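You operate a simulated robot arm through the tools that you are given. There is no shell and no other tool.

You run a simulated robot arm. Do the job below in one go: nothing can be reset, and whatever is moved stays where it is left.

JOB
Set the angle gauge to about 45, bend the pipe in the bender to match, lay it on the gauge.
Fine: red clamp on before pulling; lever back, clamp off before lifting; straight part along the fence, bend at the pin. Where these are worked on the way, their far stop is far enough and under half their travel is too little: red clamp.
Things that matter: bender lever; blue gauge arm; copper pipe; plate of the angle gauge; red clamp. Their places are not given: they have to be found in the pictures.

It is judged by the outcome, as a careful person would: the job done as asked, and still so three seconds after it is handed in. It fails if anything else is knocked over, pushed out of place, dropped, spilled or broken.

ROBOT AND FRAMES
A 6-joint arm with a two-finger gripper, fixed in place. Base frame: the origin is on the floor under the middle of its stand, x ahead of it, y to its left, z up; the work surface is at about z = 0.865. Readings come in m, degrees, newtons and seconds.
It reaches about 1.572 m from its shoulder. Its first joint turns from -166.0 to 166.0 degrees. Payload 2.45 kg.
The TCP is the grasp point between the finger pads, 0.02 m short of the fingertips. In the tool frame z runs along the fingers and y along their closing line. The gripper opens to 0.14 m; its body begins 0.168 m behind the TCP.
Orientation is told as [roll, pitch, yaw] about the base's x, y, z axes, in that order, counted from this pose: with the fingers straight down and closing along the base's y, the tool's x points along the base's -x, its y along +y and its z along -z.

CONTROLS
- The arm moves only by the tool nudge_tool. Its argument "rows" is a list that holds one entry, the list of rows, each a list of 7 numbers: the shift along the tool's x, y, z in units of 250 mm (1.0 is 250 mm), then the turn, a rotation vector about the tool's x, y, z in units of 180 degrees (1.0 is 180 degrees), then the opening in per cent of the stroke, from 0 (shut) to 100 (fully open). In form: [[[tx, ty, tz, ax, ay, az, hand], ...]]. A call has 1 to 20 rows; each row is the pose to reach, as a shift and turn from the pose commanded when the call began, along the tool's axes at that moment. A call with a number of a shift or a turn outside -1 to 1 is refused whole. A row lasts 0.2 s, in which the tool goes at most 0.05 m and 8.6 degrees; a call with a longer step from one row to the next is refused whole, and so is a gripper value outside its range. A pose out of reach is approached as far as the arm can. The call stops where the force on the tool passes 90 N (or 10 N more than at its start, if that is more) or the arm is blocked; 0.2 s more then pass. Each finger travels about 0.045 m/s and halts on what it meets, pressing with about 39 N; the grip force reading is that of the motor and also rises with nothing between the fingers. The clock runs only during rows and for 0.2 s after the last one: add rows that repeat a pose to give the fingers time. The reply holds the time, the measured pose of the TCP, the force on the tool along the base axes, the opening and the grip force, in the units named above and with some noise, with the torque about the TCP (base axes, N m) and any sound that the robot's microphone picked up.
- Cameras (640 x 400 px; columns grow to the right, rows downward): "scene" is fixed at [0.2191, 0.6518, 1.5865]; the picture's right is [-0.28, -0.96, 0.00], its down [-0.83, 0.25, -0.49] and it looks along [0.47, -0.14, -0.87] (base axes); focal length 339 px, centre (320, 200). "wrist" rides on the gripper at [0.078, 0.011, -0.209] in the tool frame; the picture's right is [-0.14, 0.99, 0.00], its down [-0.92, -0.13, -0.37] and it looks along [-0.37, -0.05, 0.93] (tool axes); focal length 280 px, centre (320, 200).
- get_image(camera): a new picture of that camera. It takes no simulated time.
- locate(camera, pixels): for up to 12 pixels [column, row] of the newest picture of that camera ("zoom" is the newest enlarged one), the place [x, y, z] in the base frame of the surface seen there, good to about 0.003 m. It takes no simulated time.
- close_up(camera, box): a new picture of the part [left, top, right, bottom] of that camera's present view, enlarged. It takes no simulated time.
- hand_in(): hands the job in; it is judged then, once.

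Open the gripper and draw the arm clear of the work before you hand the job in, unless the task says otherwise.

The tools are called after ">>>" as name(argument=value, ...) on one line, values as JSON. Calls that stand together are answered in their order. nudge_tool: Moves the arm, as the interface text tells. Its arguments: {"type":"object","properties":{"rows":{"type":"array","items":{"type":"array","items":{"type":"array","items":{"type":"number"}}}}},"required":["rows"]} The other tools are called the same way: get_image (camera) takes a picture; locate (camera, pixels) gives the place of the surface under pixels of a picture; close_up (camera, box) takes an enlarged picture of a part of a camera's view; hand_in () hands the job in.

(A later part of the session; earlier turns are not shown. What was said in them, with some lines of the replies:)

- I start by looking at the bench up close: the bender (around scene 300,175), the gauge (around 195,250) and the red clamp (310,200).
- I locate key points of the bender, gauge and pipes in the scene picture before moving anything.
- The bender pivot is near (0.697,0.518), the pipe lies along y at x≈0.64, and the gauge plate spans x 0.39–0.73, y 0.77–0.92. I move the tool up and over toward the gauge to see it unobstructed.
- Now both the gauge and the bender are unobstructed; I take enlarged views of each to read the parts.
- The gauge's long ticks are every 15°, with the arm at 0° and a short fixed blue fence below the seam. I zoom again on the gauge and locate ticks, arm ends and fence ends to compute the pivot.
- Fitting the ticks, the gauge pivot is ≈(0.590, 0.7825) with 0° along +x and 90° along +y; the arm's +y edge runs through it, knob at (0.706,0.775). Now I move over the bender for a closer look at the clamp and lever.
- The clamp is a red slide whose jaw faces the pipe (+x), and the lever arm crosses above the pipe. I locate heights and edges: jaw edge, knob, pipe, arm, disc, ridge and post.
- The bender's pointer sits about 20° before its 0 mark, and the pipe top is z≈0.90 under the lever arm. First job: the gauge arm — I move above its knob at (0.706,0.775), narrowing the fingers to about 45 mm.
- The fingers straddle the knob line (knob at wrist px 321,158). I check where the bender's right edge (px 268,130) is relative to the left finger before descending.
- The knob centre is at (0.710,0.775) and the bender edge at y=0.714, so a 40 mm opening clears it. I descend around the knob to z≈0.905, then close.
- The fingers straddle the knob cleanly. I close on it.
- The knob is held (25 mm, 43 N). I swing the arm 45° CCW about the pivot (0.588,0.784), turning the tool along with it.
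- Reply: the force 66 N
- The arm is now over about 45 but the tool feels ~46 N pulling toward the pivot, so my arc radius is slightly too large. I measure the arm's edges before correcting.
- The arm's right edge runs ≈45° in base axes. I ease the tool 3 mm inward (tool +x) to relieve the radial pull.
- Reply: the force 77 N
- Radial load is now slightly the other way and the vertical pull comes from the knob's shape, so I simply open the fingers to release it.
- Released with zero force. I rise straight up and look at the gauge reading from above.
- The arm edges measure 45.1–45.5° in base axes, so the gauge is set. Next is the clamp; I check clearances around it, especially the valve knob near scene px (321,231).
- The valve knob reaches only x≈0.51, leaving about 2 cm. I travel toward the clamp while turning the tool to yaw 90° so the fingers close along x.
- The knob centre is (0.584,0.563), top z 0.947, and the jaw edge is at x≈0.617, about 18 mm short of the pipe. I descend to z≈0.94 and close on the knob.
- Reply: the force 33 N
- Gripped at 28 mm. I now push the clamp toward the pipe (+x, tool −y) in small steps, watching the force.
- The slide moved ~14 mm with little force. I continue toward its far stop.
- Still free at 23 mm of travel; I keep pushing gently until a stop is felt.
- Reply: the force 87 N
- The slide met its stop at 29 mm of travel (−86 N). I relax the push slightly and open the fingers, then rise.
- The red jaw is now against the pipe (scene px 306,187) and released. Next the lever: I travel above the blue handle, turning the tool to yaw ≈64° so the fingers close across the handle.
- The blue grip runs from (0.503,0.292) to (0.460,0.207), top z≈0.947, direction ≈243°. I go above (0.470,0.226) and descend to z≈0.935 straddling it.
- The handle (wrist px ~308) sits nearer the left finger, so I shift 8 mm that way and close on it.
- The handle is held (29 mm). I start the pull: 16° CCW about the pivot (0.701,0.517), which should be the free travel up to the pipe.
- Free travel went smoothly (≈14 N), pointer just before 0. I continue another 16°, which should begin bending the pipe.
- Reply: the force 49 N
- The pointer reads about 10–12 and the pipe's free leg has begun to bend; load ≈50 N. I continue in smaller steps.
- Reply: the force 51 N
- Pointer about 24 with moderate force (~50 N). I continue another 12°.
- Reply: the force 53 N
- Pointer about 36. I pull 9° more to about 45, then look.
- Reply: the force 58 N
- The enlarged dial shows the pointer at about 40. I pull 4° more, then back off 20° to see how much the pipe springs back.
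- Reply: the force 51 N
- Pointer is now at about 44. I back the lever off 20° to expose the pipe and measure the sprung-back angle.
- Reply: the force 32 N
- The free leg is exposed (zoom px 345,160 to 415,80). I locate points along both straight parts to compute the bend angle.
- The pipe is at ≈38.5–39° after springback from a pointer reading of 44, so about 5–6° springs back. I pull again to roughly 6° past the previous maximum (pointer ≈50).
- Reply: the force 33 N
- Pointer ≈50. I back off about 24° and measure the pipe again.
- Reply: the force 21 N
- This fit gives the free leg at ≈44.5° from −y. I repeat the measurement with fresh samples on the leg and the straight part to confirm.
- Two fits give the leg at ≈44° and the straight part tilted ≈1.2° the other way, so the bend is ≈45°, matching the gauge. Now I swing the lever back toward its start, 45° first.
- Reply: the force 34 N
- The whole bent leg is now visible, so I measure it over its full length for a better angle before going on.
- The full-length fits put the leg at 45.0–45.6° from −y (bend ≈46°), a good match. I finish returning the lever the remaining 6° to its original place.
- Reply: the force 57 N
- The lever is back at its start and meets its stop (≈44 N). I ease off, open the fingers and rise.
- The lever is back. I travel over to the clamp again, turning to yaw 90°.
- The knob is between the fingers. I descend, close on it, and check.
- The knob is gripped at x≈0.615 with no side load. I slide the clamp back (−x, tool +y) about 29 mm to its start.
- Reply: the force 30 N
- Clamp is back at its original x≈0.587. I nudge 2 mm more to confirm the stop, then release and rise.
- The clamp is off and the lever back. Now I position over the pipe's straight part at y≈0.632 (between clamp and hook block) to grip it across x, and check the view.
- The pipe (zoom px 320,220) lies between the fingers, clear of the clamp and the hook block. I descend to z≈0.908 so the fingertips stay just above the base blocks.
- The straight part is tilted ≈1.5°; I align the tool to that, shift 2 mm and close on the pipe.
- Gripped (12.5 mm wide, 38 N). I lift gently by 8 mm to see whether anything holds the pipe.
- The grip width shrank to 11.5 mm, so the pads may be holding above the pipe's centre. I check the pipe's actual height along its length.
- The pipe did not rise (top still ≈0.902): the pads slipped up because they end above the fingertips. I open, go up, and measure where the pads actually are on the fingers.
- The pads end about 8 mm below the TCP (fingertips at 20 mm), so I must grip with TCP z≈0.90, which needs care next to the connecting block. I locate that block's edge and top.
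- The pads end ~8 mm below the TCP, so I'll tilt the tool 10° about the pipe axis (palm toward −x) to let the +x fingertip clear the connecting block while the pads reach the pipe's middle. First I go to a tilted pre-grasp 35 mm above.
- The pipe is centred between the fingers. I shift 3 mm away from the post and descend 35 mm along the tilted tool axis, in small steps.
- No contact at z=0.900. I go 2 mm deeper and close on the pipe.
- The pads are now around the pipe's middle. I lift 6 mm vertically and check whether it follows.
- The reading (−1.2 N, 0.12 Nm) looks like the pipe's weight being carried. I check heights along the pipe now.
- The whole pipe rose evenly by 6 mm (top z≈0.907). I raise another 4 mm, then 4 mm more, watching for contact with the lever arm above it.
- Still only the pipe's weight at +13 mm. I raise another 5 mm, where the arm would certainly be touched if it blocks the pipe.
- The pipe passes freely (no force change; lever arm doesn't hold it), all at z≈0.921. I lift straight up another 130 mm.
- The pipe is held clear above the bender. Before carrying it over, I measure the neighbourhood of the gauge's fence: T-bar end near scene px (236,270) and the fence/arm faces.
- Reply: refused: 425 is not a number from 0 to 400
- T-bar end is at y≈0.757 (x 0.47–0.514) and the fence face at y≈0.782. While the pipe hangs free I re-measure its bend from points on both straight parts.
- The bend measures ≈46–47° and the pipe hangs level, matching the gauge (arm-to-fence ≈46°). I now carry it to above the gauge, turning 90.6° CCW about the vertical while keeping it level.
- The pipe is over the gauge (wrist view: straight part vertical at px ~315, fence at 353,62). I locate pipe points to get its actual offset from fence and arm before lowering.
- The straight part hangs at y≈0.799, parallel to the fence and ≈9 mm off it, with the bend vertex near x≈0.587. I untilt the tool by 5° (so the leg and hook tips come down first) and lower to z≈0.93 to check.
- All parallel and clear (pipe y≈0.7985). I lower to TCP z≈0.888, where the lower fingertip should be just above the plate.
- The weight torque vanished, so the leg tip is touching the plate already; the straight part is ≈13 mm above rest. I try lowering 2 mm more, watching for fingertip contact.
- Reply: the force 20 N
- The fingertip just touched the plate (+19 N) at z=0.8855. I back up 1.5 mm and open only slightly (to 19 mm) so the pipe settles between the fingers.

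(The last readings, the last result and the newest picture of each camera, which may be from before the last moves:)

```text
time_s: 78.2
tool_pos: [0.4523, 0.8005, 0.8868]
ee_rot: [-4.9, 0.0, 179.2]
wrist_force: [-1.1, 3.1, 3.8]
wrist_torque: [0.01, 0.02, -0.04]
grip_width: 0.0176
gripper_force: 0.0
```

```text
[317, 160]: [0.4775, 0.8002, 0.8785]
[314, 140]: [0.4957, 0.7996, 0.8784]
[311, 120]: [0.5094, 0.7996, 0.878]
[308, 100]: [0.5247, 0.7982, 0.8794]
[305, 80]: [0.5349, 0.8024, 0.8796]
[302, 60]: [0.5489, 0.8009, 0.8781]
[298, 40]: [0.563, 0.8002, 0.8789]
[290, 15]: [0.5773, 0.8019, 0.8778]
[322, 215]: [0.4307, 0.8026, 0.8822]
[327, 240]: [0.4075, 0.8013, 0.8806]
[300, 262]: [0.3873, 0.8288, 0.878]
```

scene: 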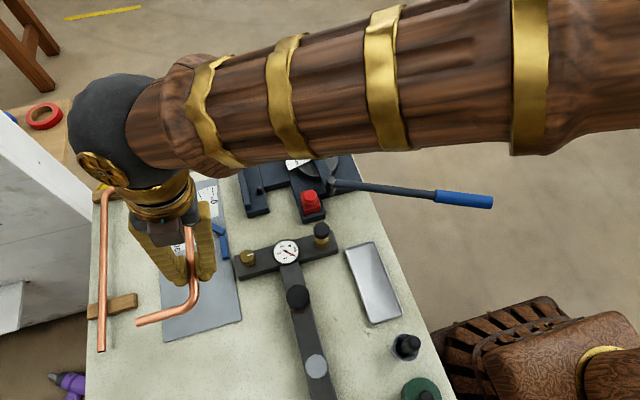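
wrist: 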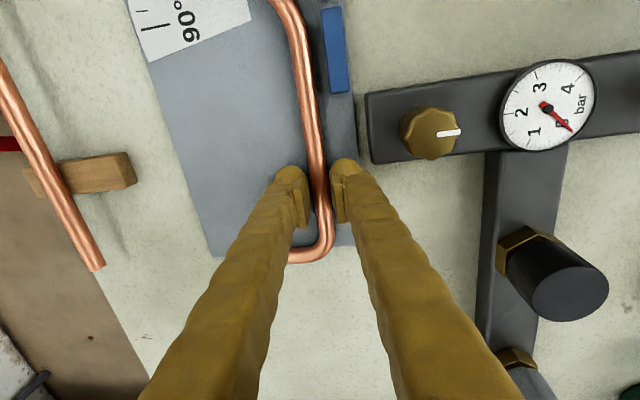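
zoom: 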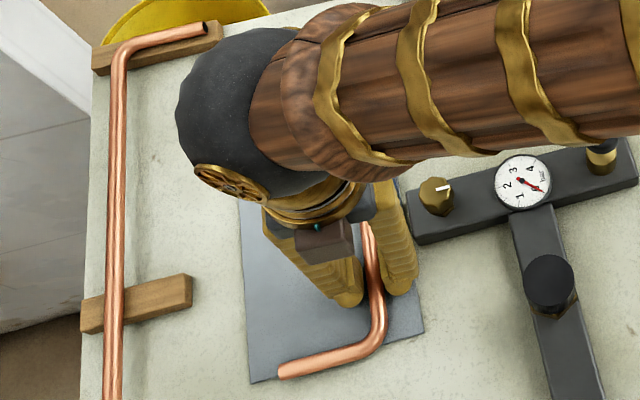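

The pipe has settled flat on the plate (top z≈0.878, straight part at y≈0.800). I open a little more, withdraw along the tool axis and rise to look.

>>> nudge_tool(rows=[[[0, 0, 0, 0, 0, 0, 19], [0, 0, 0, 0, 0, 0, 19], [0, 0, -0.04, 0, 0, 0, 19], [0, 0, -0.1, 0, 0, 0, 19], [0, 0, -0.2, 0, 0, 0, 19], [0, 0, -0.35, 0, 0, 0, 19], [0, 0, -0.5, 0, 0, 0, 19], [0, 0, -0.65, 0, 0, 0, 19], [0, 0, -0.65, 0, 0, 0, 19]]])

>>> get_image(camera="wrist")

>>> get_image(camera="scene")

```text
time_s: 80.2
tool_pos: [0.4515, 0.7872, 1.0488]
ee_rot: [-5.0, 0.0, 179.1]
wrist_force: [-0.6, 0.8, -0.4]
wrist_torque: [0.02, 0.01, -0.03]
grip_width: 0.0267
gripper_force: 0.0
```

```text
taken
```

wrist: 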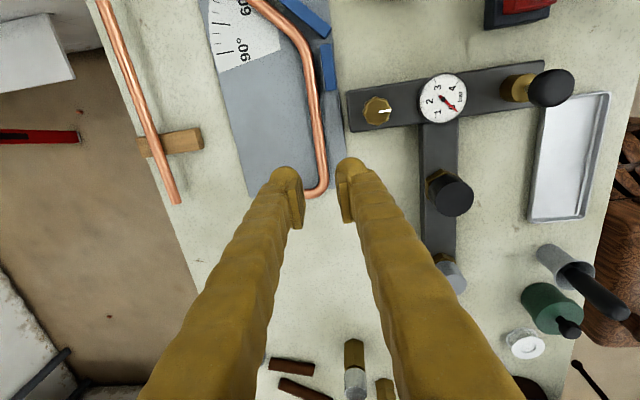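

```text
taken
```

scene: 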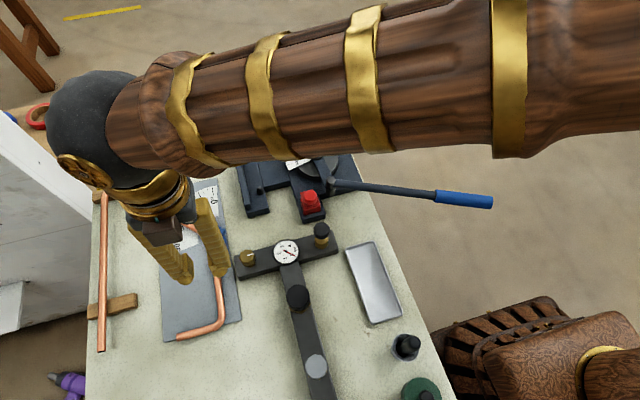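

The pipe lies on the gauge. I straighten the tool and turn it back to yaw 90°, moving to the +y side so the camera sees the gauge and the fingers can later nudge the pipe to the fence.

>>> nudge_tool(rows=[[[0, -0.005, -0.06, -0.014, 0, 0, 30], [0, -0.0105, -0.12, -0.0278, 0, 0, 43], [0, -0.0105, -0.12, -0.0278, 0, 0, 43]]])

>>> nudge_tool(rows=[[[0.017, -0.052, 0, 0, 0, 0.045, 43], [0.034, -0.104, 0, 0, 0, 0.09, 43], [0.05, -0.157, 0, 0, 0, 0.135, 43], [0.067, -0.209, 0, 0, 0, 0.18, 43], [0.084, -0.261, 0, 0, 0, 0.225, 43], [0.101, -0.314, 0, 0, 0, 0.27, 43], [0.118, -0.366, 0, 0, 0, 0.315, 43], [0.135, -0.418, 0, 0, 0, 0.36, 43], [0.151, -0.47, 0, 0, 0, 0.405, 43], [0.168, -0.523, 0, 0, 0, 0.45, 43], [0.185, -0.575, 0, 0, 0, 0.495, 43], [0.185, -0.575, 0, 0, 0, 0.495, 43]]])

>>> get_image(camera="wrist")

>>> get_image(camera="scene")

```text
time_s: 81.0
tool_pos: [0.4508, 0.7864, 1.0782]
ee_rot: [0.0, 0.0, 179.3]
wrist_force: [-0.3, 0.3, 0.4]
wrist_torque: [0.0, 0.02, -0.02]
grip_width: 0.0603
gripper_force: 0.0
```

```text
time_s: 83.6
tool_pos: [0.4999, 0.9302, 1.0786]
ee_rot: [-0.1, 0.0, 90.1]
wrist_force: [-0.8, -0.1, 0.1]
wrist_torque: [-0.01, 0.01, 0.01]
grip_width: 0.0602
gripper_force: 0.2
```

```text
taken
```

wrist: 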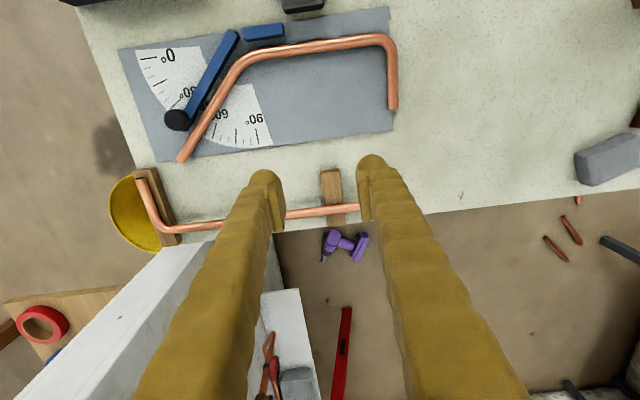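

```text
taken
```

scene: 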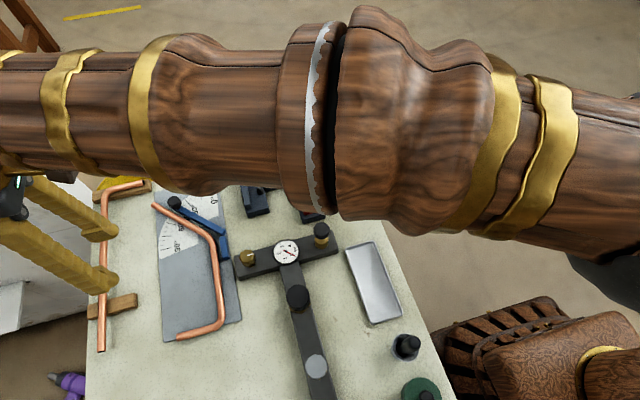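

Now the gauge with the pipe is fully visible. I zoom in and locate the pipe's straight part and leg against the fence and arm.

>>> close_up(camera="wrist", box=[110, 0, 420, 190])

>>> locate(camera="wrist", pixels=[[260, 52], [280, 49], [300, 47], [320, 44], [340, 42], [360, 40], [378, 39], [392, 60], [393, 100]])

>>> locate(camera="wrist", pixels=[[182, 155], [190, 141], [198, 128], [206, 115], [214, 102], [222, 89], [230, 76], [228, 38], [208, 72], [192, 100], [246, 37], [282, 34]])

```text
2.06 times, centred on (265, 95) of wrist
```

zoom: 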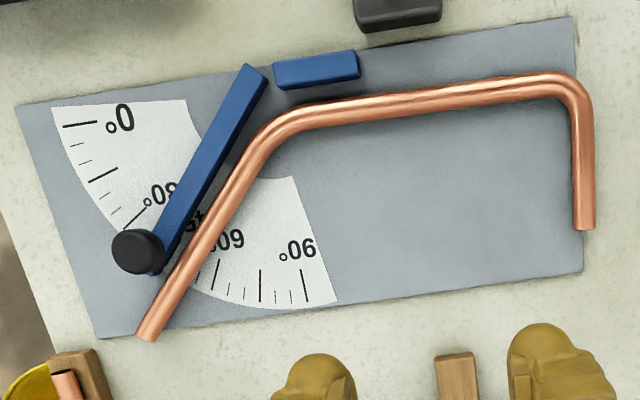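

```text
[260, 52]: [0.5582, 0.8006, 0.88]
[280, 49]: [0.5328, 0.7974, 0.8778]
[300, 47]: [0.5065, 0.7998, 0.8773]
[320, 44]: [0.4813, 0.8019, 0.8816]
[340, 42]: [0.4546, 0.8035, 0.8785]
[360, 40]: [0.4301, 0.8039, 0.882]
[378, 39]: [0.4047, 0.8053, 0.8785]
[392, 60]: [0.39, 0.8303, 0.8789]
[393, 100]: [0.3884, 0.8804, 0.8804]
```

```text
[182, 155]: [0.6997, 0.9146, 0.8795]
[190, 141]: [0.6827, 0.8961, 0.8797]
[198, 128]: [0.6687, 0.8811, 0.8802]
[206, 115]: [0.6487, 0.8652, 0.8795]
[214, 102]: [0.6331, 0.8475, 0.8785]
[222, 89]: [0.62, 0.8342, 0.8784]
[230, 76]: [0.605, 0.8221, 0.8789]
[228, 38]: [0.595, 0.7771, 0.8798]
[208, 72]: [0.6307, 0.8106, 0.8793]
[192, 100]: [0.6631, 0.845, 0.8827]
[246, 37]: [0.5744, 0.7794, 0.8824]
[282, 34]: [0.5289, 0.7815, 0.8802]
```

The straight part sits 9–10 mm off the fence and is turned ≈2° (hook end slightly out), and the leg is ≈11 mm from the arm. I'll first push the hook ≈5 mm in +x with the closed fingers' flat side, then push the straight part to the fence; I move to the −x side of the hook.

>>> nudge_tool(rows=[[[0.07, 0.105, 0, 0, 0, 0.0044, 0], [0.14, 0.21, 0, 0, 0, 0.0044, 0], [0.21, 0.315, 0, 0, 0, 0.0044, 0], [0.28, 0.42, 0, 0, 0, 0.0044, 0], [0.35, 0.52, 0, 0, 0, 0.0044, 0], [0.408, 0.62, 0.1, 0, 0, 0.0044, 0], [0.408, 0.62, 0.28, 0, 0, 0.0044, 0], [0.408, 0.62, 0.46, 0, 0, 0.0044, 0], [0.408, 0.62, 0.46, 0, 0, 0.0044, 0]]])

>>> get_image(camera="wrist")

>>> get_image(camera="scene")

```text
time_s: 85.6
tool_pos: [0.3446, 0.8281, 0.9619]
ee_rot: [0.0, 0.0, 89.3]
wrist_force: [-0.3, 0.1, -0.8]
wrist_torque: [0.0, 0.01, 0.01]
grip_width: 0.0
gripper_force: 29.7
```

```text
taken
```

wrist: 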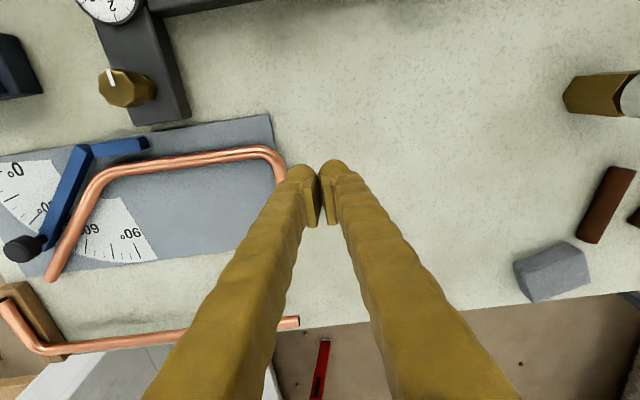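

```text
taken
```

scene: 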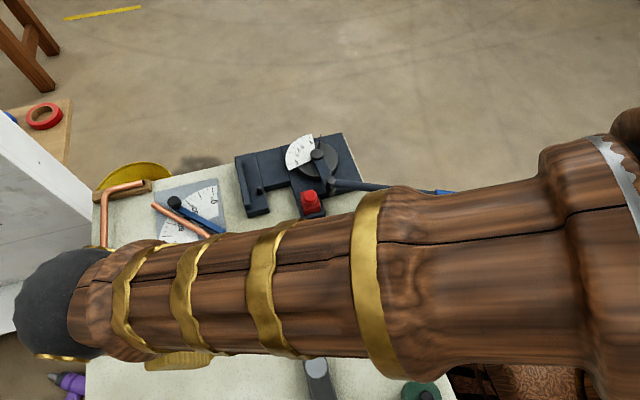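

>>> locate(camera="wrist", pixels=[[290, 178], [295, 170], [303, 168], [283, 172], [279, 165], [270, 155], [284, 200], [287, 190]])

>>> close_up(camera="wrist", box=[230, 120, 370, 240])

```text
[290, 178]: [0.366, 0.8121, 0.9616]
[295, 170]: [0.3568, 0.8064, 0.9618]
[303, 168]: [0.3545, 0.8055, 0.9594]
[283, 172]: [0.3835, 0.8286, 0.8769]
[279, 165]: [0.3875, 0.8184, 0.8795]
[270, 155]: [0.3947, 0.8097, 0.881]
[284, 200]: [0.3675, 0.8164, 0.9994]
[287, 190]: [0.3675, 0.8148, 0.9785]
```

```text
3.33 times, centred on (300, 180) of wrist
```

zoom: 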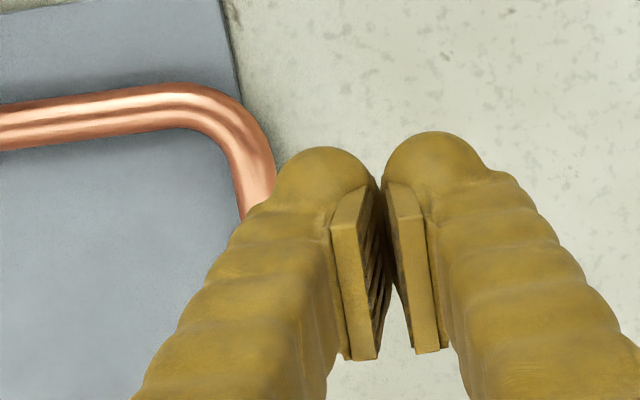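

The finger's outer side is ≈14 mm from the hook (hook edge x≈0.3835). I descend to just above the table and approach the hook in +x.

>>> nudge_tool(rows=[[[0, 0, 0.08, 0, 0, 0, 0], [0, 0, 0.16, 0, 0, 0, 0], [0, 0, 0.24, 0, 0, 0, 0], [0, 0, 0.298, 0, 0, 0, 0], [0, -0.02, 0.298, 0, 0, 0, 0], [0, -0.04, 0.298, 0, 0, 0, 0], [0, -0.052, 0.298, 0, 0, 0, 0], [0, -0.052, 0.298, 0, 0, 0, 0]]])

>>> get_image(camera="wrist")

>>> close_up(camera="wrist", box=[150, 80, 370, 240])

```text
time_s: 87.4
tool_pos: [0.3574, 0.8275, 0.8878]
ee_rot: [-0.1, 0.1, 89.2]
wrist_force: [0.6, -0.3, -0.8]
wrist_torque: [-0.01, 0.02, 0.01]
grip_width: 0.0
gripper_force: 29.0
```

```text
taken
```

wrist: 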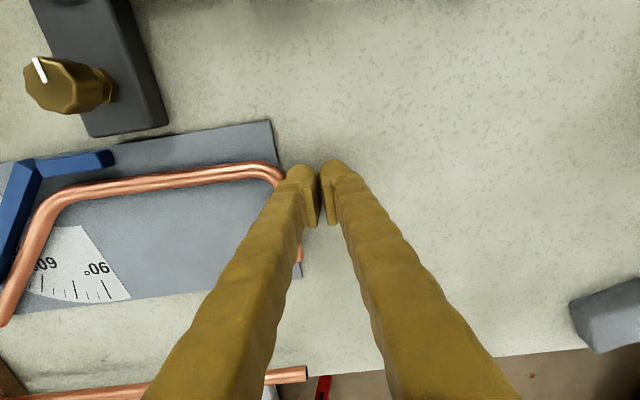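

```text
2.50 times, centred on (260, 160) of wrist
```

zoom: 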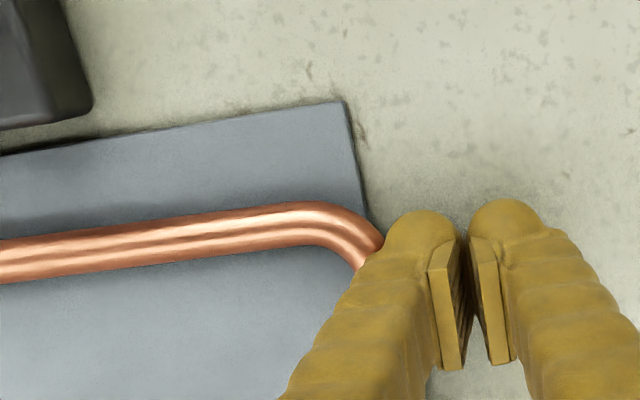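

The finger is just about touching the hook. I push 7 mm further in +x slowly.

>>> nudge_tool(rows=[[[0, -0.006, 0, 0, 0, 0, 0], [0, -0.012, 0, 0, 0, 0, 0], [0, -0.018, 0, 0, 0, 0, 0], [0, -0.024, 0, 0, 0, 0, 0], [0, -0.028, 0, 0, 0, 0, 0], [0, -0.028, 0, 0, 0, 0, 0]]])

>>> get_image(camera="wrist")

>>> locate(camera="wrist", pixels=[[270, 168], [250, 170], [220, 174], [190, 178], [160, 181], [130, 185], [100, 189], [75, 194], [10, 310], [20, 275], [30, 245]])

```text
time_s: 88.8
tool_pos: [0.365, 0.8276, 0.8893]
ee_rot: [0.1, -0.1, 89.3]
wrist_force: [-3.5, 0.8, 5.4]
wrist_torque: [-0.01, -0.13, -0.01]
grip_width: 0.0
gripper_force: 29.5
```

```text
taken
```

wrist: 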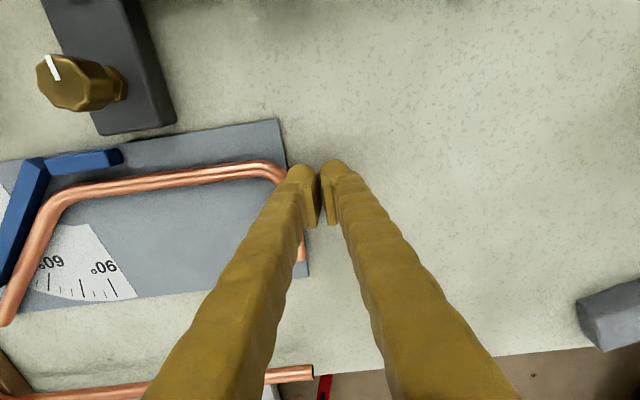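

```text
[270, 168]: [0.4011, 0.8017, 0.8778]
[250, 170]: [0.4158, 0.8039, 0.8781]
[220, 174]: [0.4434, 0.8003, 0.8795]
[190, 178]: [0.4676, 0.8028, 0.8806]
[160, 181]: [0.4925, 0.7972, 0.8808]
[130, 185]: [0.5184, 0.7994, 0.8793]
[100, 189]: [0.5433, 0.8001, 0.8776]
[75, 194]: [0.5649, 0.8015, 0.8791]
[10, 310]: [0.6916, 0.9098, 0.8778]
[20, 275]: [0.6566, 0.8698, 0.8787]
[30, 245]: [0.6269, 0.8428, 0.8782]
```

The leg's vertex is now near x≈0.588 with ≈8.6 mm to the arm, which the fence push will close to ≈1–2 mm. I back the finger away from the hook and rise.

>>> nudge_tool(rows=[[[0, 0.03, 0, 0, 0, 0, 0], [0, 0.07, 0, 0, 0, 0, 0], [0, 0.07, -0.15, 0, 0, 0, 0], [0, 0.07, -0.3, 0, 0, 0, 20], [0, 0.07, -0.45, 0, 0, 0, 43], [0, 0.07, -0.6, 0, 0, 0, 43], [0, 0.07, -0.6, 0, 0, 0, 43]]])

>>> nudge_tool(rows=[[[-0.05, -0.12, 0, 0, 0, 0, 43], [-0.1, -0.24, 0, 0, 0, 0, 43], [-0.15, -0.36, 0, 0, 0, 0, 43], [-0.2, -0.48, 0, 0, 0, 0, 43], [-0.24, -0.6, 0, 0, 0, 0, 43], [-0.24, -0.6, 0, 0, 0, 0, 43]]])

>>> get_image(camera="wrist")

>>> close_up(camera="wrist", box=[130, 20, 430, 210])

```text
time_s: 90.4
tool_pos: [0.3481, 0.8277, 1.0392]
ee_rot: [0.1, 0.0, 89.3]
wrist_force: [0.8, 0.1, -0.5]
wrist_torque: [-0.03, 0.01, -0.01]
grip_width: 0.0606
gripper_force: 0.1
```

```text
time_s: 91.8
tool_pos: [0.4984, 0.8849, 1.0403]
ee_rot: [0.0, 0.0, 89.2]
wrist_force: [0.5, -0.8, 0.9]
wrist_torque: [-0.01, 0.0, -0.03]
grip_width: 0.0603
gripper_force: 0.1
```

```text
taken
```

wrist: 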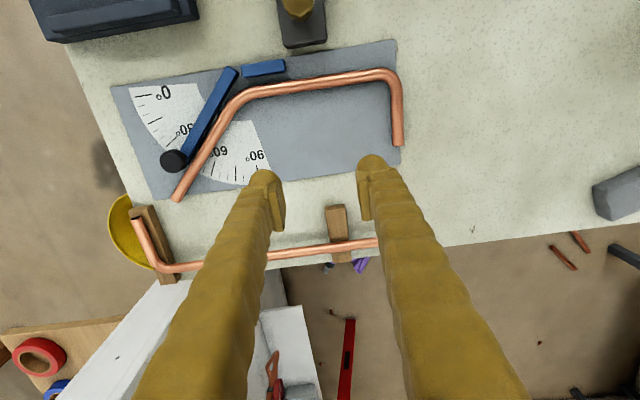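

```text
2.11 times, centred on (280, 115) of wrist
```

zoom: 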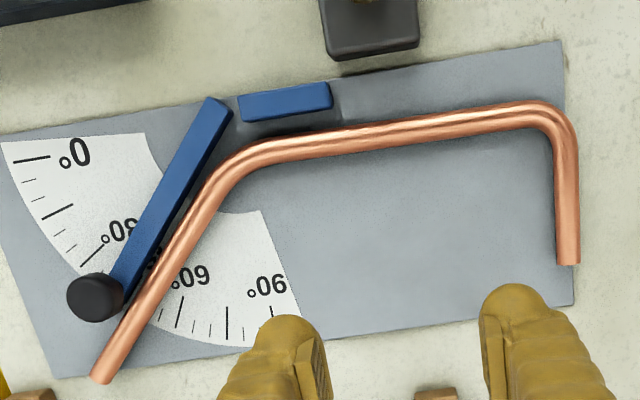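

The fingers (60 mm apart) fit between leg and hook. I descend at y≈0.855 inside the bend to just above the plate, then move toward the straight part.

>>> nudge_tool(rows=[[[0.06, 0, 0.1, 0, 0, 0, 43], [0.12, 0, 0.22, 0, 0, 0, 43], [0.12, 0, 0.36, 0, 0, 0, 43], [0.12, 0, 0.48, 0, 0, 0, 43], [0.12, 0, 0.56, 0, 0, 0, 43], [0.12, 0, 0.608, 0, 0, 0, 43], [0.12, 0, 0.608, 0, 0, 0, 43]]])

>>> get_image(camera="wrist")

>>> close_up(camera="wrist", box=[200, 60, 440, 240])

```text
time_s: 93.4
tool_pos: [0.4983, 0.8537, 0.8874]
ee_rot: [-0.1, 0.0, 89.3]
wrist_force: [-0.5, -0.7, -0.5]
wrist_torque: [0.01, 0.0, -0.03]
grip_width: 0.0603
gripper_force: 0.0
```

```text
taken
```

wrist: 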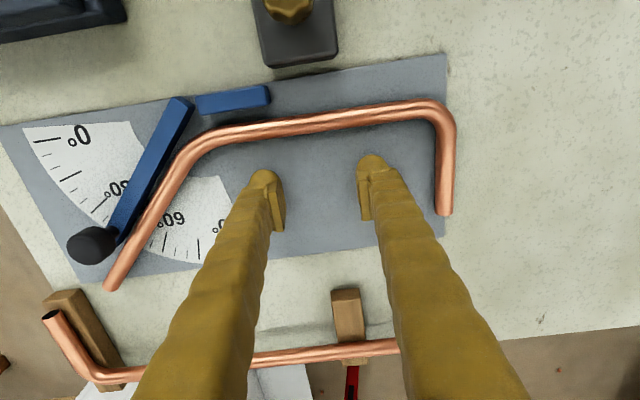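

```text
2.22 times, centred on (320, 150) of wrist
```

zoom: 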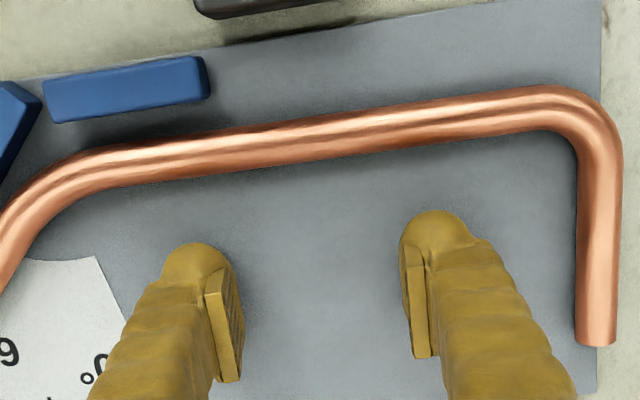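

Fingertips are ≈23 mm short of the straight part. I move 22 mm toward it (−y), nearly to contact.

>>> nudge_tool(rows=[[[0.03, 0, 0, 0, 0, 0, 43], [0.06, 0, 0, 0, 0, 0, 43], [0.086, 0, 0, 0, 0, 0, 43], [0.086, 0, 0, 0, 0, 0, 43]]])

>>> get_image(camera="wrist")

>>> close_up(camera="wrist", box=[200, 80, 440, 240])

```text
time_s: 94.4
tool_pos: [0.4976, 0.8339, 0.8875]
ee_rot: [-0.1, 0.0, 89.3]
wrist_force: [0.2, 0.0, -0.7]
wrist_torque: [-0.02, 0.0, 0.01]
grip_width: 0.0604
gripper_force: 0.0
```

```text
taken
```

wrist: 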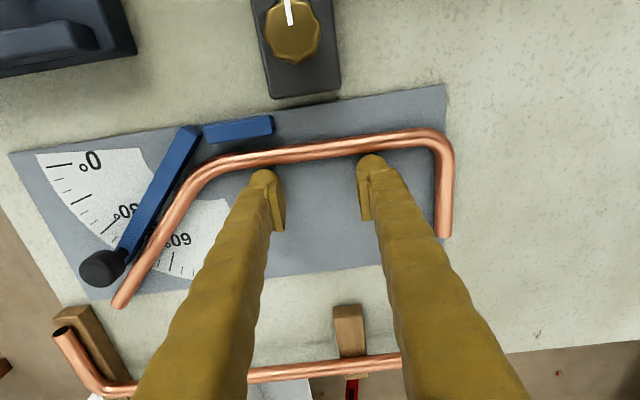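

```text
2.50 times, centred on (320, 160) of wrist
```

zoom: 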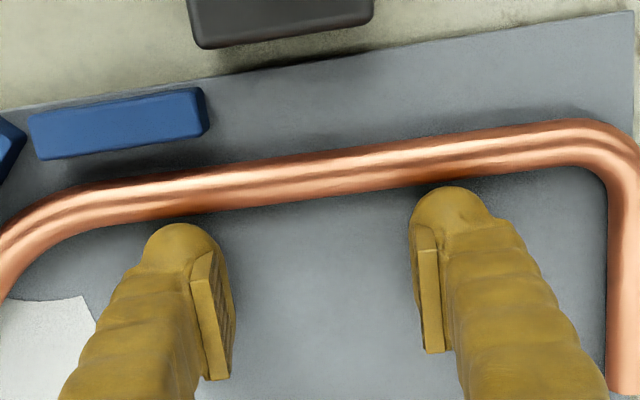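

The hook-side fingertip nearly touches first, which will also take out the small rotation. I push 7 mm further in small steps.

>>> nudge_tool(rows=[[[0.007, 0, 0, 0, 0, 0, 43], [0.014, 0, 0, 0, 0, 0, 43], [0.021, 0, 0, 0, 0, 0, 43], [0.028, 0, 0, 0, 0, 0, 43], [0.028, 0, 0, 0, 0, 0, 43]]])

>>> get_image(camera="wrist")

>>> close_up(camera="wrist", box=[70, 90, 470, 320])

>>> locate(camera="wrist", pixels=[[230, 170], [260, 164], [290, 160], [320, 156], [350, 152], [380, 148], [410, 144], [238, 134], [180, 215], [160, 245], [140, 280], [165, 190]])

```text
time_s: 95.6
tool_pos: [0.497, 0.8273, 0.8888]
ee_rot: [0.0, -0.1, 89.2]
wrist_force: [0.3, 0.8, 0.0]
wrist_torque: [0.02, 0.02, -0.04]
grip_width: 0.0602
gripper_force: 0.1
```

```text
taken
```

wrist: 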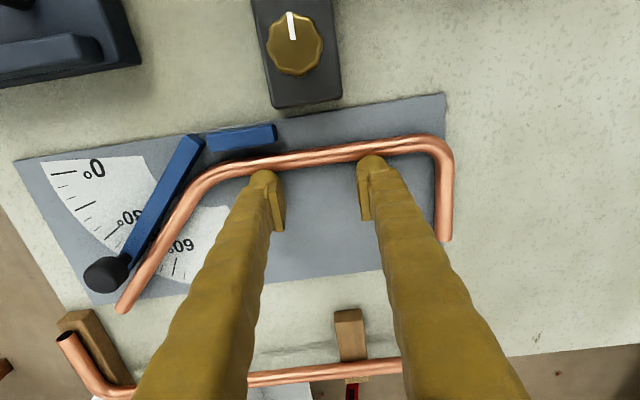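

```text
1.60 times, centred on (270, 205) of wrist
```

zoom: 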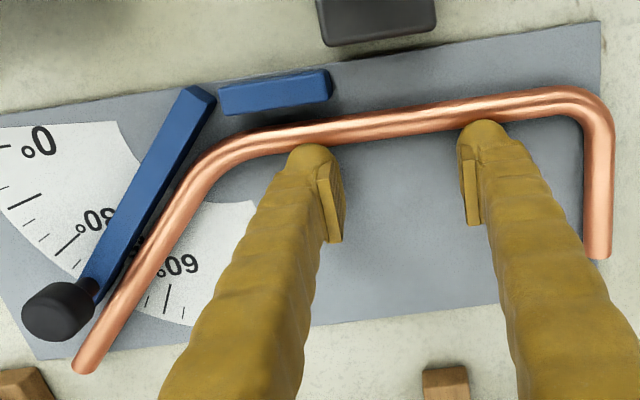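

```text
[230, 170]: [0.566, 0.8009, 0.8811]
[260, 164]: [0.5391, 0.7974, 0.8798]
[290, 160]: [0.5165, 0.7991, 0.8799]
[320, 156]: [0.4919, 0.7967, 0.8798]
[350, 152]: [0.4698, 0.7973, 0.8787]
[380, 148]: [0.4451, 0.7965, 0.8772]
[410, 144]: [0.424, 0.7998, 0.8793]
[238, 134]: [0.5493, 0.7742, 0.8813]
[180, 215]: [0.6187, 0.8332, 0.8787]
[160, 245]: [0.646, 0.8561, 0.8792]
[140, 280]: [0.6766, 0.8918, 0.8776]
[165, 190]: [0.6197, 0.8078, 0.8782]
```

Both fingertips now touch and the straight part is parallel at y≈0.7975. I push about 6 mm more.

>>> nudge_tool(rows=[[[0.006, 0, 0, 0, 0, 0, 43], [0.012, 0, 0, 0, 0, 0, 43], [0.018, 0, 0, 0, 0, 0, 43], [0.024, 0, 0, 0, 0, 0, 43], [0.024, 0, 0, 0, 0, 0, 43]]])

>>> get_image(camera="wrist")

>>> close_up(camera="wrist", box=[70, 90, 470, 320])

>>> locate(camera="wrist", pixels=[[235, 173], [260, 169], [290, 165], [320, 161], [350, 157], [380, 153], [410, 149], [240, 140], [185, 220], [165, 250], [145, 282], [172, 190]])

```text
time_s: 96.8
tool_pos: [0.4975, 0.8206, 0.8863]
ee_rot: [0.1, 0.1, 89.3]
wrist_force: [0.9, -0.5, 0.0]
wrist_torque: [0.0, -0.04, 0.02]
grip_width: 0.0602
gripper_force: 0.1
```

```text
taken
```

wrist: 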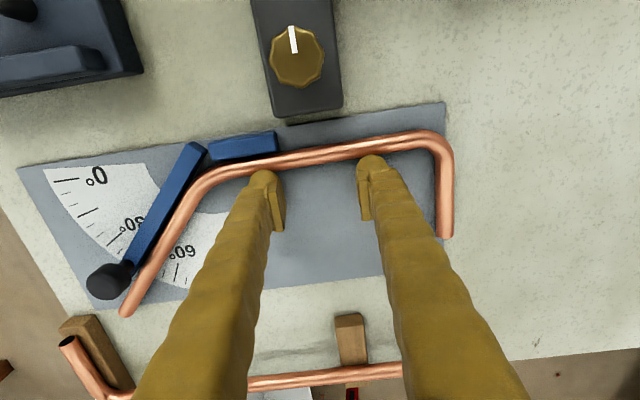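

```text
1.60 times, centred on (270, 205) of wrist
```

zoom: 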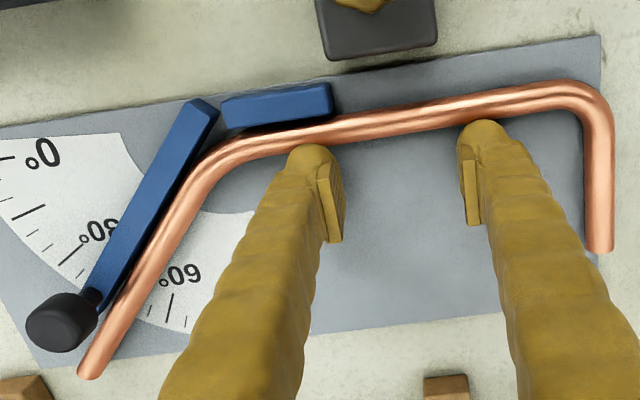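

```text
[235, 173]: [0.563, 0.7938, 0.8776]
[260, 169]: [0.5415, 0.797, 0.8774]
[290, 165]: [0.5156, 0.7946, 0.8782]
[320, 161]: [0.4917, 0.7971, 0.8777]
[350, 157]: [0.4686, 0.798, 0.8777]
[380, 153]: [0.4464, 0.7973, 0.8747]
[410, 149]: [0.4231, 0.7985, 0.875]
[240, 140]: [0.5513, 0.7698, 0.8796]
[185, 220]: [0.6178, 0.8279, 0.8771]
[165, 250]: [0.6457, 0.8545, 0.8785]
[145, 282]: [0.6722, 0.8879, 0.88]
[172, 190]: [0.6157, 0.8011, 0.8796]
```

The straight part now looks nearly against the fence. I zoom on the fence and the arm/leg gap to judge the remaining distance.

>>> close_up(camera="wrist", box=[160, 110, 300, 210])

>>> close_up(camera="wrist", box=[80, 130, 240, 330])

```text
4.00 times, centred on (230, 160) of wrist
```

zoom: 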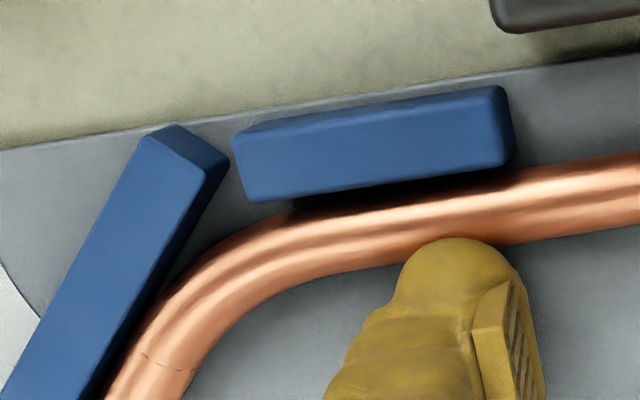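

```text
2.00 times, centred on (160, 230) of wrist
```

zoom: 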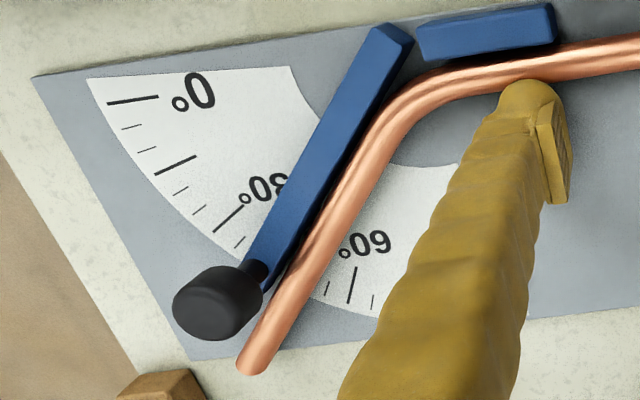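

>>> locate(camera="zoom", pixels=[[262, 345], [280, 315], [297, 285], [314, 255], [331, 225], [348, 195], [365, 165], [385, 30], [350, 85], [320, 135], [290, 185], [262, 232]])

>>> close_up(camera="wrist", box=[200, 110, 450, 200])

>>> locate(camera="zoom", pixels=[[120, 155], [160, 147], [200, 140], [240, 133], [290, 124], [340, 114], [390, 104], [480, 92], [520, 85], [30, 80], [100, 72], [180, 62]])

```text
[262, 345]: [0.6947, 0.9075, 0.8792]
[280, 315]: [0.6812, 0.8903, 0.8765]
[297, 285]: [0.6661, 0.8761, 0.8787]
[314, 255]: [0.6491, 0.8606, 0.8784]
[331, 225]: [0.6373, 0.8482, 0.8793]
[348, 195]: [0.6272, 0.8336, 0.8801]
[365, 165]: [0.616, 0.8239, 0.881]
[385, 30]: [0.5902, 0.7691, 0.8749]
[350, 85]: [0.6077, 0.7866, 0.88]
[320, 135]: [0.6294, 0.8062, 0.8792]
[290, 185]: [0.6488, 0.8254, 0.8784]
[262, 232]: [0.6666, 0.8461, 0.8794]
```

```text
2.56 times, centred on (325, 155) of wrist
```

zoom: 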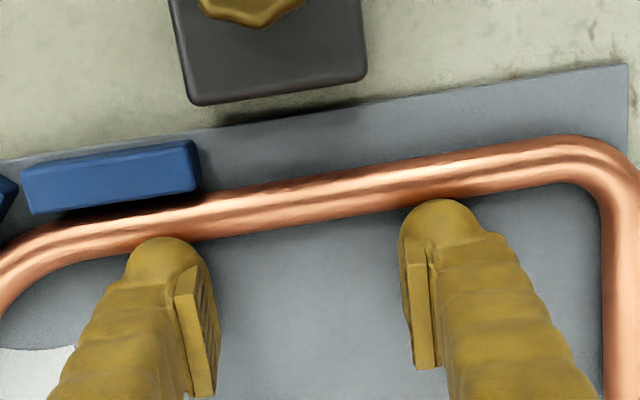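

```text
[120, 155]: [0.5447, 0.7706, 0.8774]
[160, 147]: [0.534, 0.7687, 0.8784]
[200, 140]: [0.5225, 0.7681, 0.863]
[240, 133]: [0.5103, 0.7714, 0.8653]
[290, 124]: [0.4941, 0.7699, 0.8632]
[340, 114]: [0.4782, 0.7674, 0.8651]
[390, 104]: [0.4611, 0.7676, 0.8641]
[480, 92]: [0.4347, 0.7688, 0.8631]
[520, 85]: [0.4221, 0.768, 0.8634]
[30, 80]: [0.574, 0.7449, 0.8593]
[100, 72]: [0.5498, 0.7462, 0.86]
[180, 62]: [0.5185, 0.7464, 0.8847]
```

My last picks were beside the pipe; I redo the locate on the pipe's centre line in that zoom (e.g. 250,210 → 540,159) and on the fence.

>>> locate(camera="zoom", pixels=[[225, 213], [250, 209], [275, 205], [300, 201], [325, 197], [350, 192], [375, 188], [450, 174], [480, 169], [510, 164], [540, 159], [110, 185]])

>>> close_up(camera="wrist", box=[100, 130, 260, 330])

```text
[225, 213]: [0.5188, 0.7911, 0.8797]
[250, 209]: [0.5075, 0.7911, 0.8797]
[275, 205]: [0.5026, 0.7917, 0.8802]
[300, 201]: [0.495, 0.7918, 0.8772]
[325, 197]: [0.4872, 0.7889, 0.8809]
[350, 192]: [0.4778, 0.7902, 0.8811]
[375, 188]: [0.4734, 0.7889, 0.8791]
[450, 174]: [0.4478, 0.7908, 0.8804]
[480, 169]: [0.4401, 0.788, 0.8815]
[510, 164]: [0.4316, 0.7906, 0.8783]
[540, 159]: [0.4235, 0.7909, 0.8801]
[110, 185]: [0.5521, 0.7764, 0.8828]
```

```text
2.00 times, centred on (180, 230) of wrist
```

zoom: 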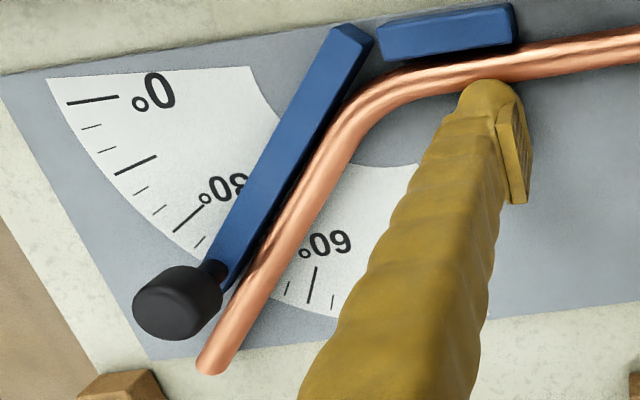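

The straight part's centre is at y≈0.790, so it is against the fence (within ≈1 mm) and parallel. Now I locate the leg's centre line and the arm's top face.

>>> locate(camera="zoom", pixels=[[228, 340], [241, 320], [254, 300], [267, 275], [280, 250], [294, 225], [308, 200], [322, 175], [337, 150], [284, 150], [254, 200], [226, 248]])

>>> locate(camera="zoom", pixels=[[350, 30], [335, 60], [317, 90], [300, 120], [283, 150], [265, 180], [248, 210], [370, 45], [353, 75], [336, 103], [310, 145], [280, 190]])

```text
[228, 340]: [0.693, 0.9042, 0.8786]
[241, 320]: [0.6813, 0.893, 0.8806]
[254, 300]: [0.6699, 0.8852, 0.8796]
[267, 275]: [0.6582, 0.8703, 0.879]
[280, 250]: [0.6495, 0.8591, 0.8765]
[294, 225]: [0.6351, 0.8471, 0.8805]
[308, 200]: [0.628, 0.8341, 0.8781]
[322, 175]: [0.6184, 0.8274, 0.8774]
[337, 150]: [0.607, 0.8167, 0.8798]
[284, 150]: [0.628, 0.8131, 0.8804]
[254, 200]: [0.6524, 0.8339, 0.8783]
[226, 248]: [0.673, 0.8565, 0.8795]
```

```text
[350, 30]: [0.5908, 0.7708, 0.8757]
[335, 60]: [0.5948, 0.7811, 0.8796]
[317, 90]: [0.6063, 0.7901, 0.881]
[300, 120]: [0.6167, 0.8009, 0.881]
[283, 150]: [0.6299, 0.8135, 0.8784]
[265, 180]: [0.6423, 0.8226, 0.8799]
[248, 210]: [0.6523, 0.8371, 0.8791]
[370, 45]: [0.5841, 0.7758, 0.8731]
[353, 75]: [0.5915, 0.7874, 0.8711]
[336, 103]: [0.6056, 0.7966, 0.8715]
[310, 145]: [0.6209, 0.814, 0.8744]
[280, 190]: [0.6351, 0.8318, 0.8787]
```

Leg ≈46.9°, arm ≈45°, gap leg–arm ≈4–6 mm, straight part on the fence; the bend vertex is at x≈0.585. I back the fingers off and rise, then give the hook a final ≈3.5 mm push toward the pin.

>>> nudge_tool(rows=[[[-0.04, 0, 0, 0, 0, 0, 43], [-0.09, 0, 0, 0, 0, 0, 43], [-0.09, 0, -0.15, 0, 0, 0, 43], [-0.09, 0, -0.33, 0, 0, 0, 43], [-0.09, 0, -0.5, 0, 0, 0, 43], [-0.09, 0, -0.6, 0, 0, 0, 43], [-0.09, 0, -0.6, 0, 0, 0, 43]]])

>>> get_image(camera="wrist")

>>> close_up(camera="wrist", box=[110, 30, 410, 220])

```text
time_s: 98.4
tool_pos: [0.4987, 0.8437, 1.037]
ee_rot: [-0.1, 0.0, 89.4]
wrist_force: [-0.1, 0.5, 0.8]
wrist_torque: [0.01, 0.0, -0.03]
grip_width: 0.0602
gripper_force: 0.0
```

```text
taken
```

wrist: 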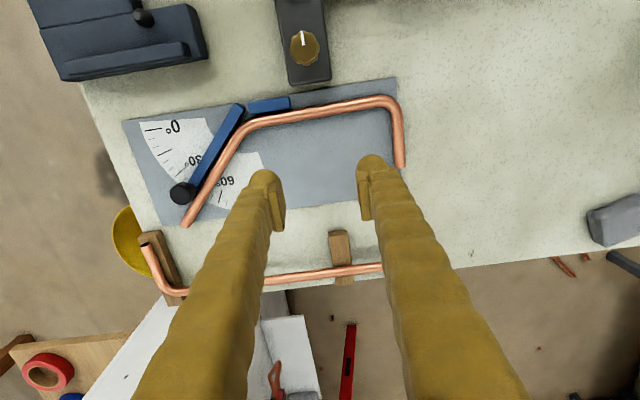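

```text
2.11 times, centred on (260, 125) of wrist
```

zoom: 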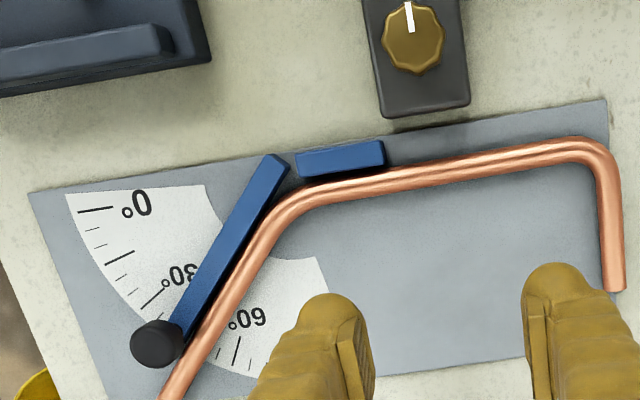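

The layout looks right: straight part along the fence, leg parallel beside the blue arm. I zoom on the arm/leg gap and pin area to decide whether a last small push is needed.

>>> close_up(camera="wrist", box=[160, 85, 310, 235])

>>> locate(camera="zoom", pixels=[[100, 335], [122, 300], [145, 265], [165, 230], [185, 195], [205, 165], [155, 200], [175, 168], [195, 135], [215, 100], [300, 92], [340, 84]])

```text
2.67 times, centred on (235, 160) of wrist
```

zoom: 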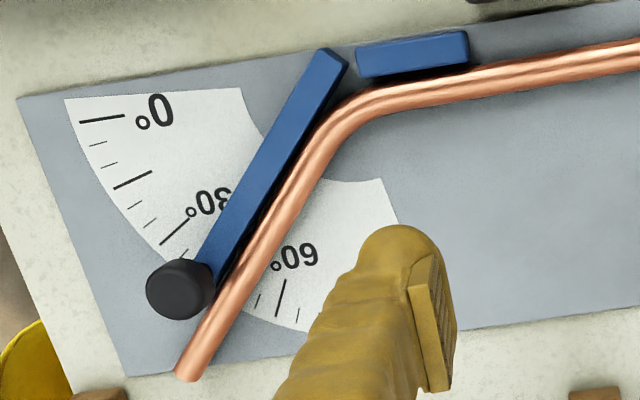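

```text
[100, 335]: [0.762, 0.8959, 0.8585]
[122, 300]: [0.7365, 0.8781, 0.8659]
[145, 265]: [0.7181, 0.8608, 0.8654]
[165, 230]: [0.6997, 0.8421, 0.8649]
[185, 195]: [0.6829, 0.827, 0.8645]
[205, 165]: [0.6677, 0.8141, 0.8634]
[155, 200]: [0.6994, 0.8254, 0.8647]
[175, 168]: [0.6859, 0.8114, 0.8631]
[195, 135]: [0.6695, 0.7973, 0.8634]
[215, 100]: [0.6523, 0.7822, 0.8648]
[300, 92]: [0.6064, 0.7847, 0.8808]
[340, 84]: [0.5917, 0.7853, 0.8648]
```

>>> locate(camera="zoom", pixels=[[195, 360], [217, 318], [240, 277], [262, 238], [285, 199], [307, 162], [218, 250], [245, 205], [272, 160], [300, 113], [320, 80], [410, 92]])

>>> locate(camera="zoom", pixels=[[232, 262], [250, 232], [268, 202], [286, 172], [304, 140], [240, 248], [258, 220], [276, 190], [294, 160], [312, 130], [180, 290], [210, 262]])

```text
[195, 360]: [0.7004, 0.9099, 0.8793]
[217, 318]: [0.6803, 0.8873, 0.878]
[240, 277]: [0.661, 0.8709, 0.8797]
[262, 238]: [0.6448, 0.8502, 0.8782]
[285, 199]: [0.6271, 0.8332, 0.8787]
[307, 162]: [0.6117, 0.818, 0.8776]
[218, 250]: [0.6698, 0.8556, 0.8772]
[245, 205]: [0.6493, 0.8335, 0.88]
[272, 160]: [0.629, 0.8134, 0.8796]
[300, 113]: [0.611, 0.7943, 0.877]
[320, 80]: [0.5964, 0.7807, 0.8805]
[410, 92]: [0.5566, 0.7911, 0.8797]
```

```text
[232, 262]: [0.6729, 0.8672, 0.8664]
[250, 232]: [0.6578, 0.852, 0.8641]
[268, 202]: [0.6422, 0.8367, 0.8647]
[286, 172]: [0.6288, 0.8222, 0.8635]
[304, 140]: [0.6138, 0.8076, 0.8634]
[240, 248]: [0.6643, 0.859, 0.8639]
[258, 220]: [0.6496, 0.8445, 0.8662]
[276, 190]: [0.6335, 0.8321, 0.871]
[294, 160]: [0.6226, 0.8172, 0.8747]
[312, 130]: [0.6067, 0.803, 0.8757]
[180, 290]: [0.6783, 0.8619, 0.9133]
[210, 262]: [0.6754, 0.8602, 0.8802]
```

The arm reads 45.6° and the leg 46.0° in base axes, 1–3 mm apart, with the straight part at y≈0.791 on the fence — a good fit, so no further push. I draw the arm up and clear with the gripper open.

>>> nudge_tool(rows=[[[0, 0, -0.15, 0, 0, 0, 60], [0, 0, -0.3, 0, 0, 0, 80], [0, 0, -0.45, 0, 0, 0, 100], [0.12, 0, -0.55, 0, 0, 0, 100], [0.28, 0, -0.6, 0, 0, 0, 100], [0.44, 0.02, -0.6, 0, 0, 0, 100], [0.6, 0.04, -0.6, 0, 0, 0, 100], [0.76, 0.06, -0.6, 0, 0, 0, 100], [0.92, 0.08, -0.6, 0, 0, 0, 100], [0.92, 0.08, -0.6, 0, 0, 0, 100]]])

>>> get_image(camera="scene")

>>> get_image(camera="wrist")

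```text
time_s: 100.6
tool_pos: [0.4747, 0.6142, 1.1869]
ee_rot: [0.0, -0.1, 89.3]
wrist_force: [-0.6, -0.5, 0.0]
wrist_torque: [-0.02, 0.01, 0.02]
grip_width: 0.1402
gripper_force: 0.2
```

```text
taken
```

scene: 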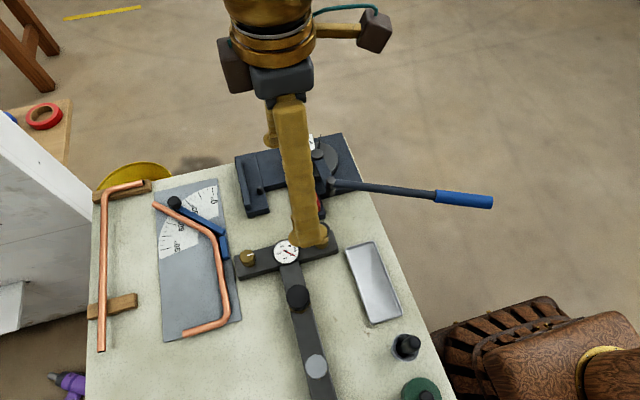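

```text
taken
```

wrist: 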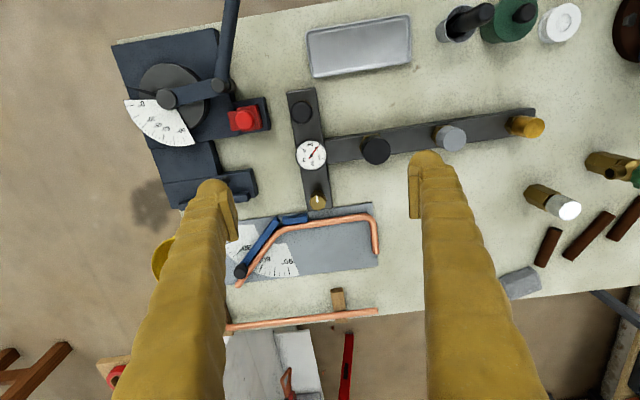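

The arm is clear and everything else stands where it was. A last enlarged scene view confirms the gauge, pipe, clamp and lever.

>>> close_up(camera="scene", box=[140, 165, 260, 350])

>>> close_up(camera="wrist", box=[100, 20, 400, 300])

>>> close_up(camera="scene", box=[150, 170, 250, 270])

```text
2.16 times, centred on (200, 258) of scene
```

zoom: 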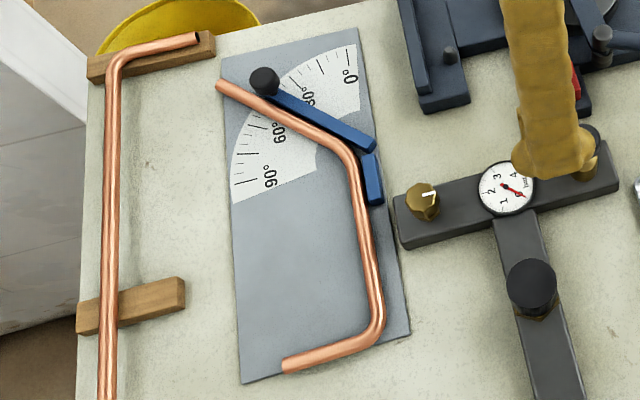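

```text
1.43 times, centred on (250, 160) of wrist
```

zoom: 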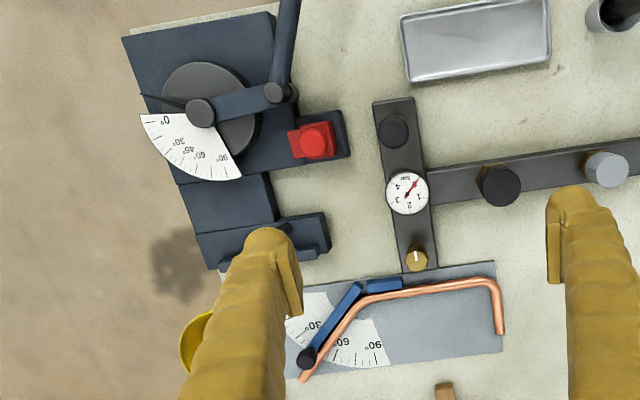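

```text
4.00 times, centred on (200, 220) of scene
```

zoom: 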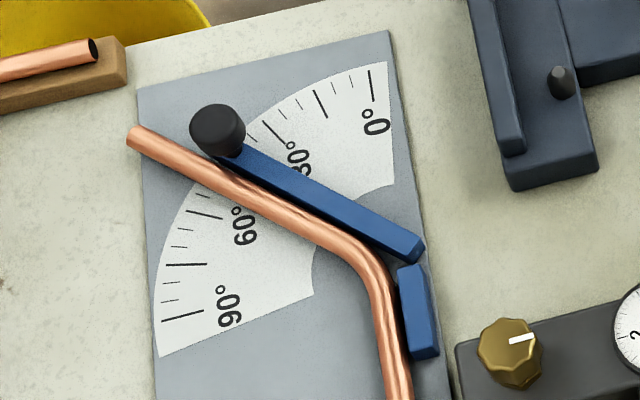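

The arm is still at about 45. The pipe lies along the fence and the blue arm with its bend at the pin, the lever is back, the clamp is off and the gripper is clear. I hand the job in.

>>> hand_in()

```text
The job is handed in.
```

The job is handed in. The gauge is set to about 45, and the pipe is bent to match and lying on it.

- **Gauge:** the blue arm measures about 45.5° by camera. It did not move while I laid the pipe.
- **Bend:** the finished bend measures 46–47°, with about a degree of measuring error. The first pull to 44 on the bender's dial sprang back to about 39, so I pulled again to about 50.
- **Order of work:** the red clamp was at its far stop before I pulled. Before lifting, the lever was back at its starting position and the clamp fully off.
- **Placement:** the straight part sits within about 1 mm of the fence, and the bent leg runs 1–3 mm from the blue arm. The bend's corner is 7–8 mm from the pin.

- **First lift:** on the first try at lifting the pipe, the fingers slipped off without moving it, so I gripped again lower down.
- **Setting it down:** the fingertips reach below the pads, so the pipe dropped about 13 mm onto the gauge plate. I then pushed it into place.
- **Surroundings:** nothing else on the bench was knocked over or moved in the last pictures. The arm was drawn clear with the gripper open.
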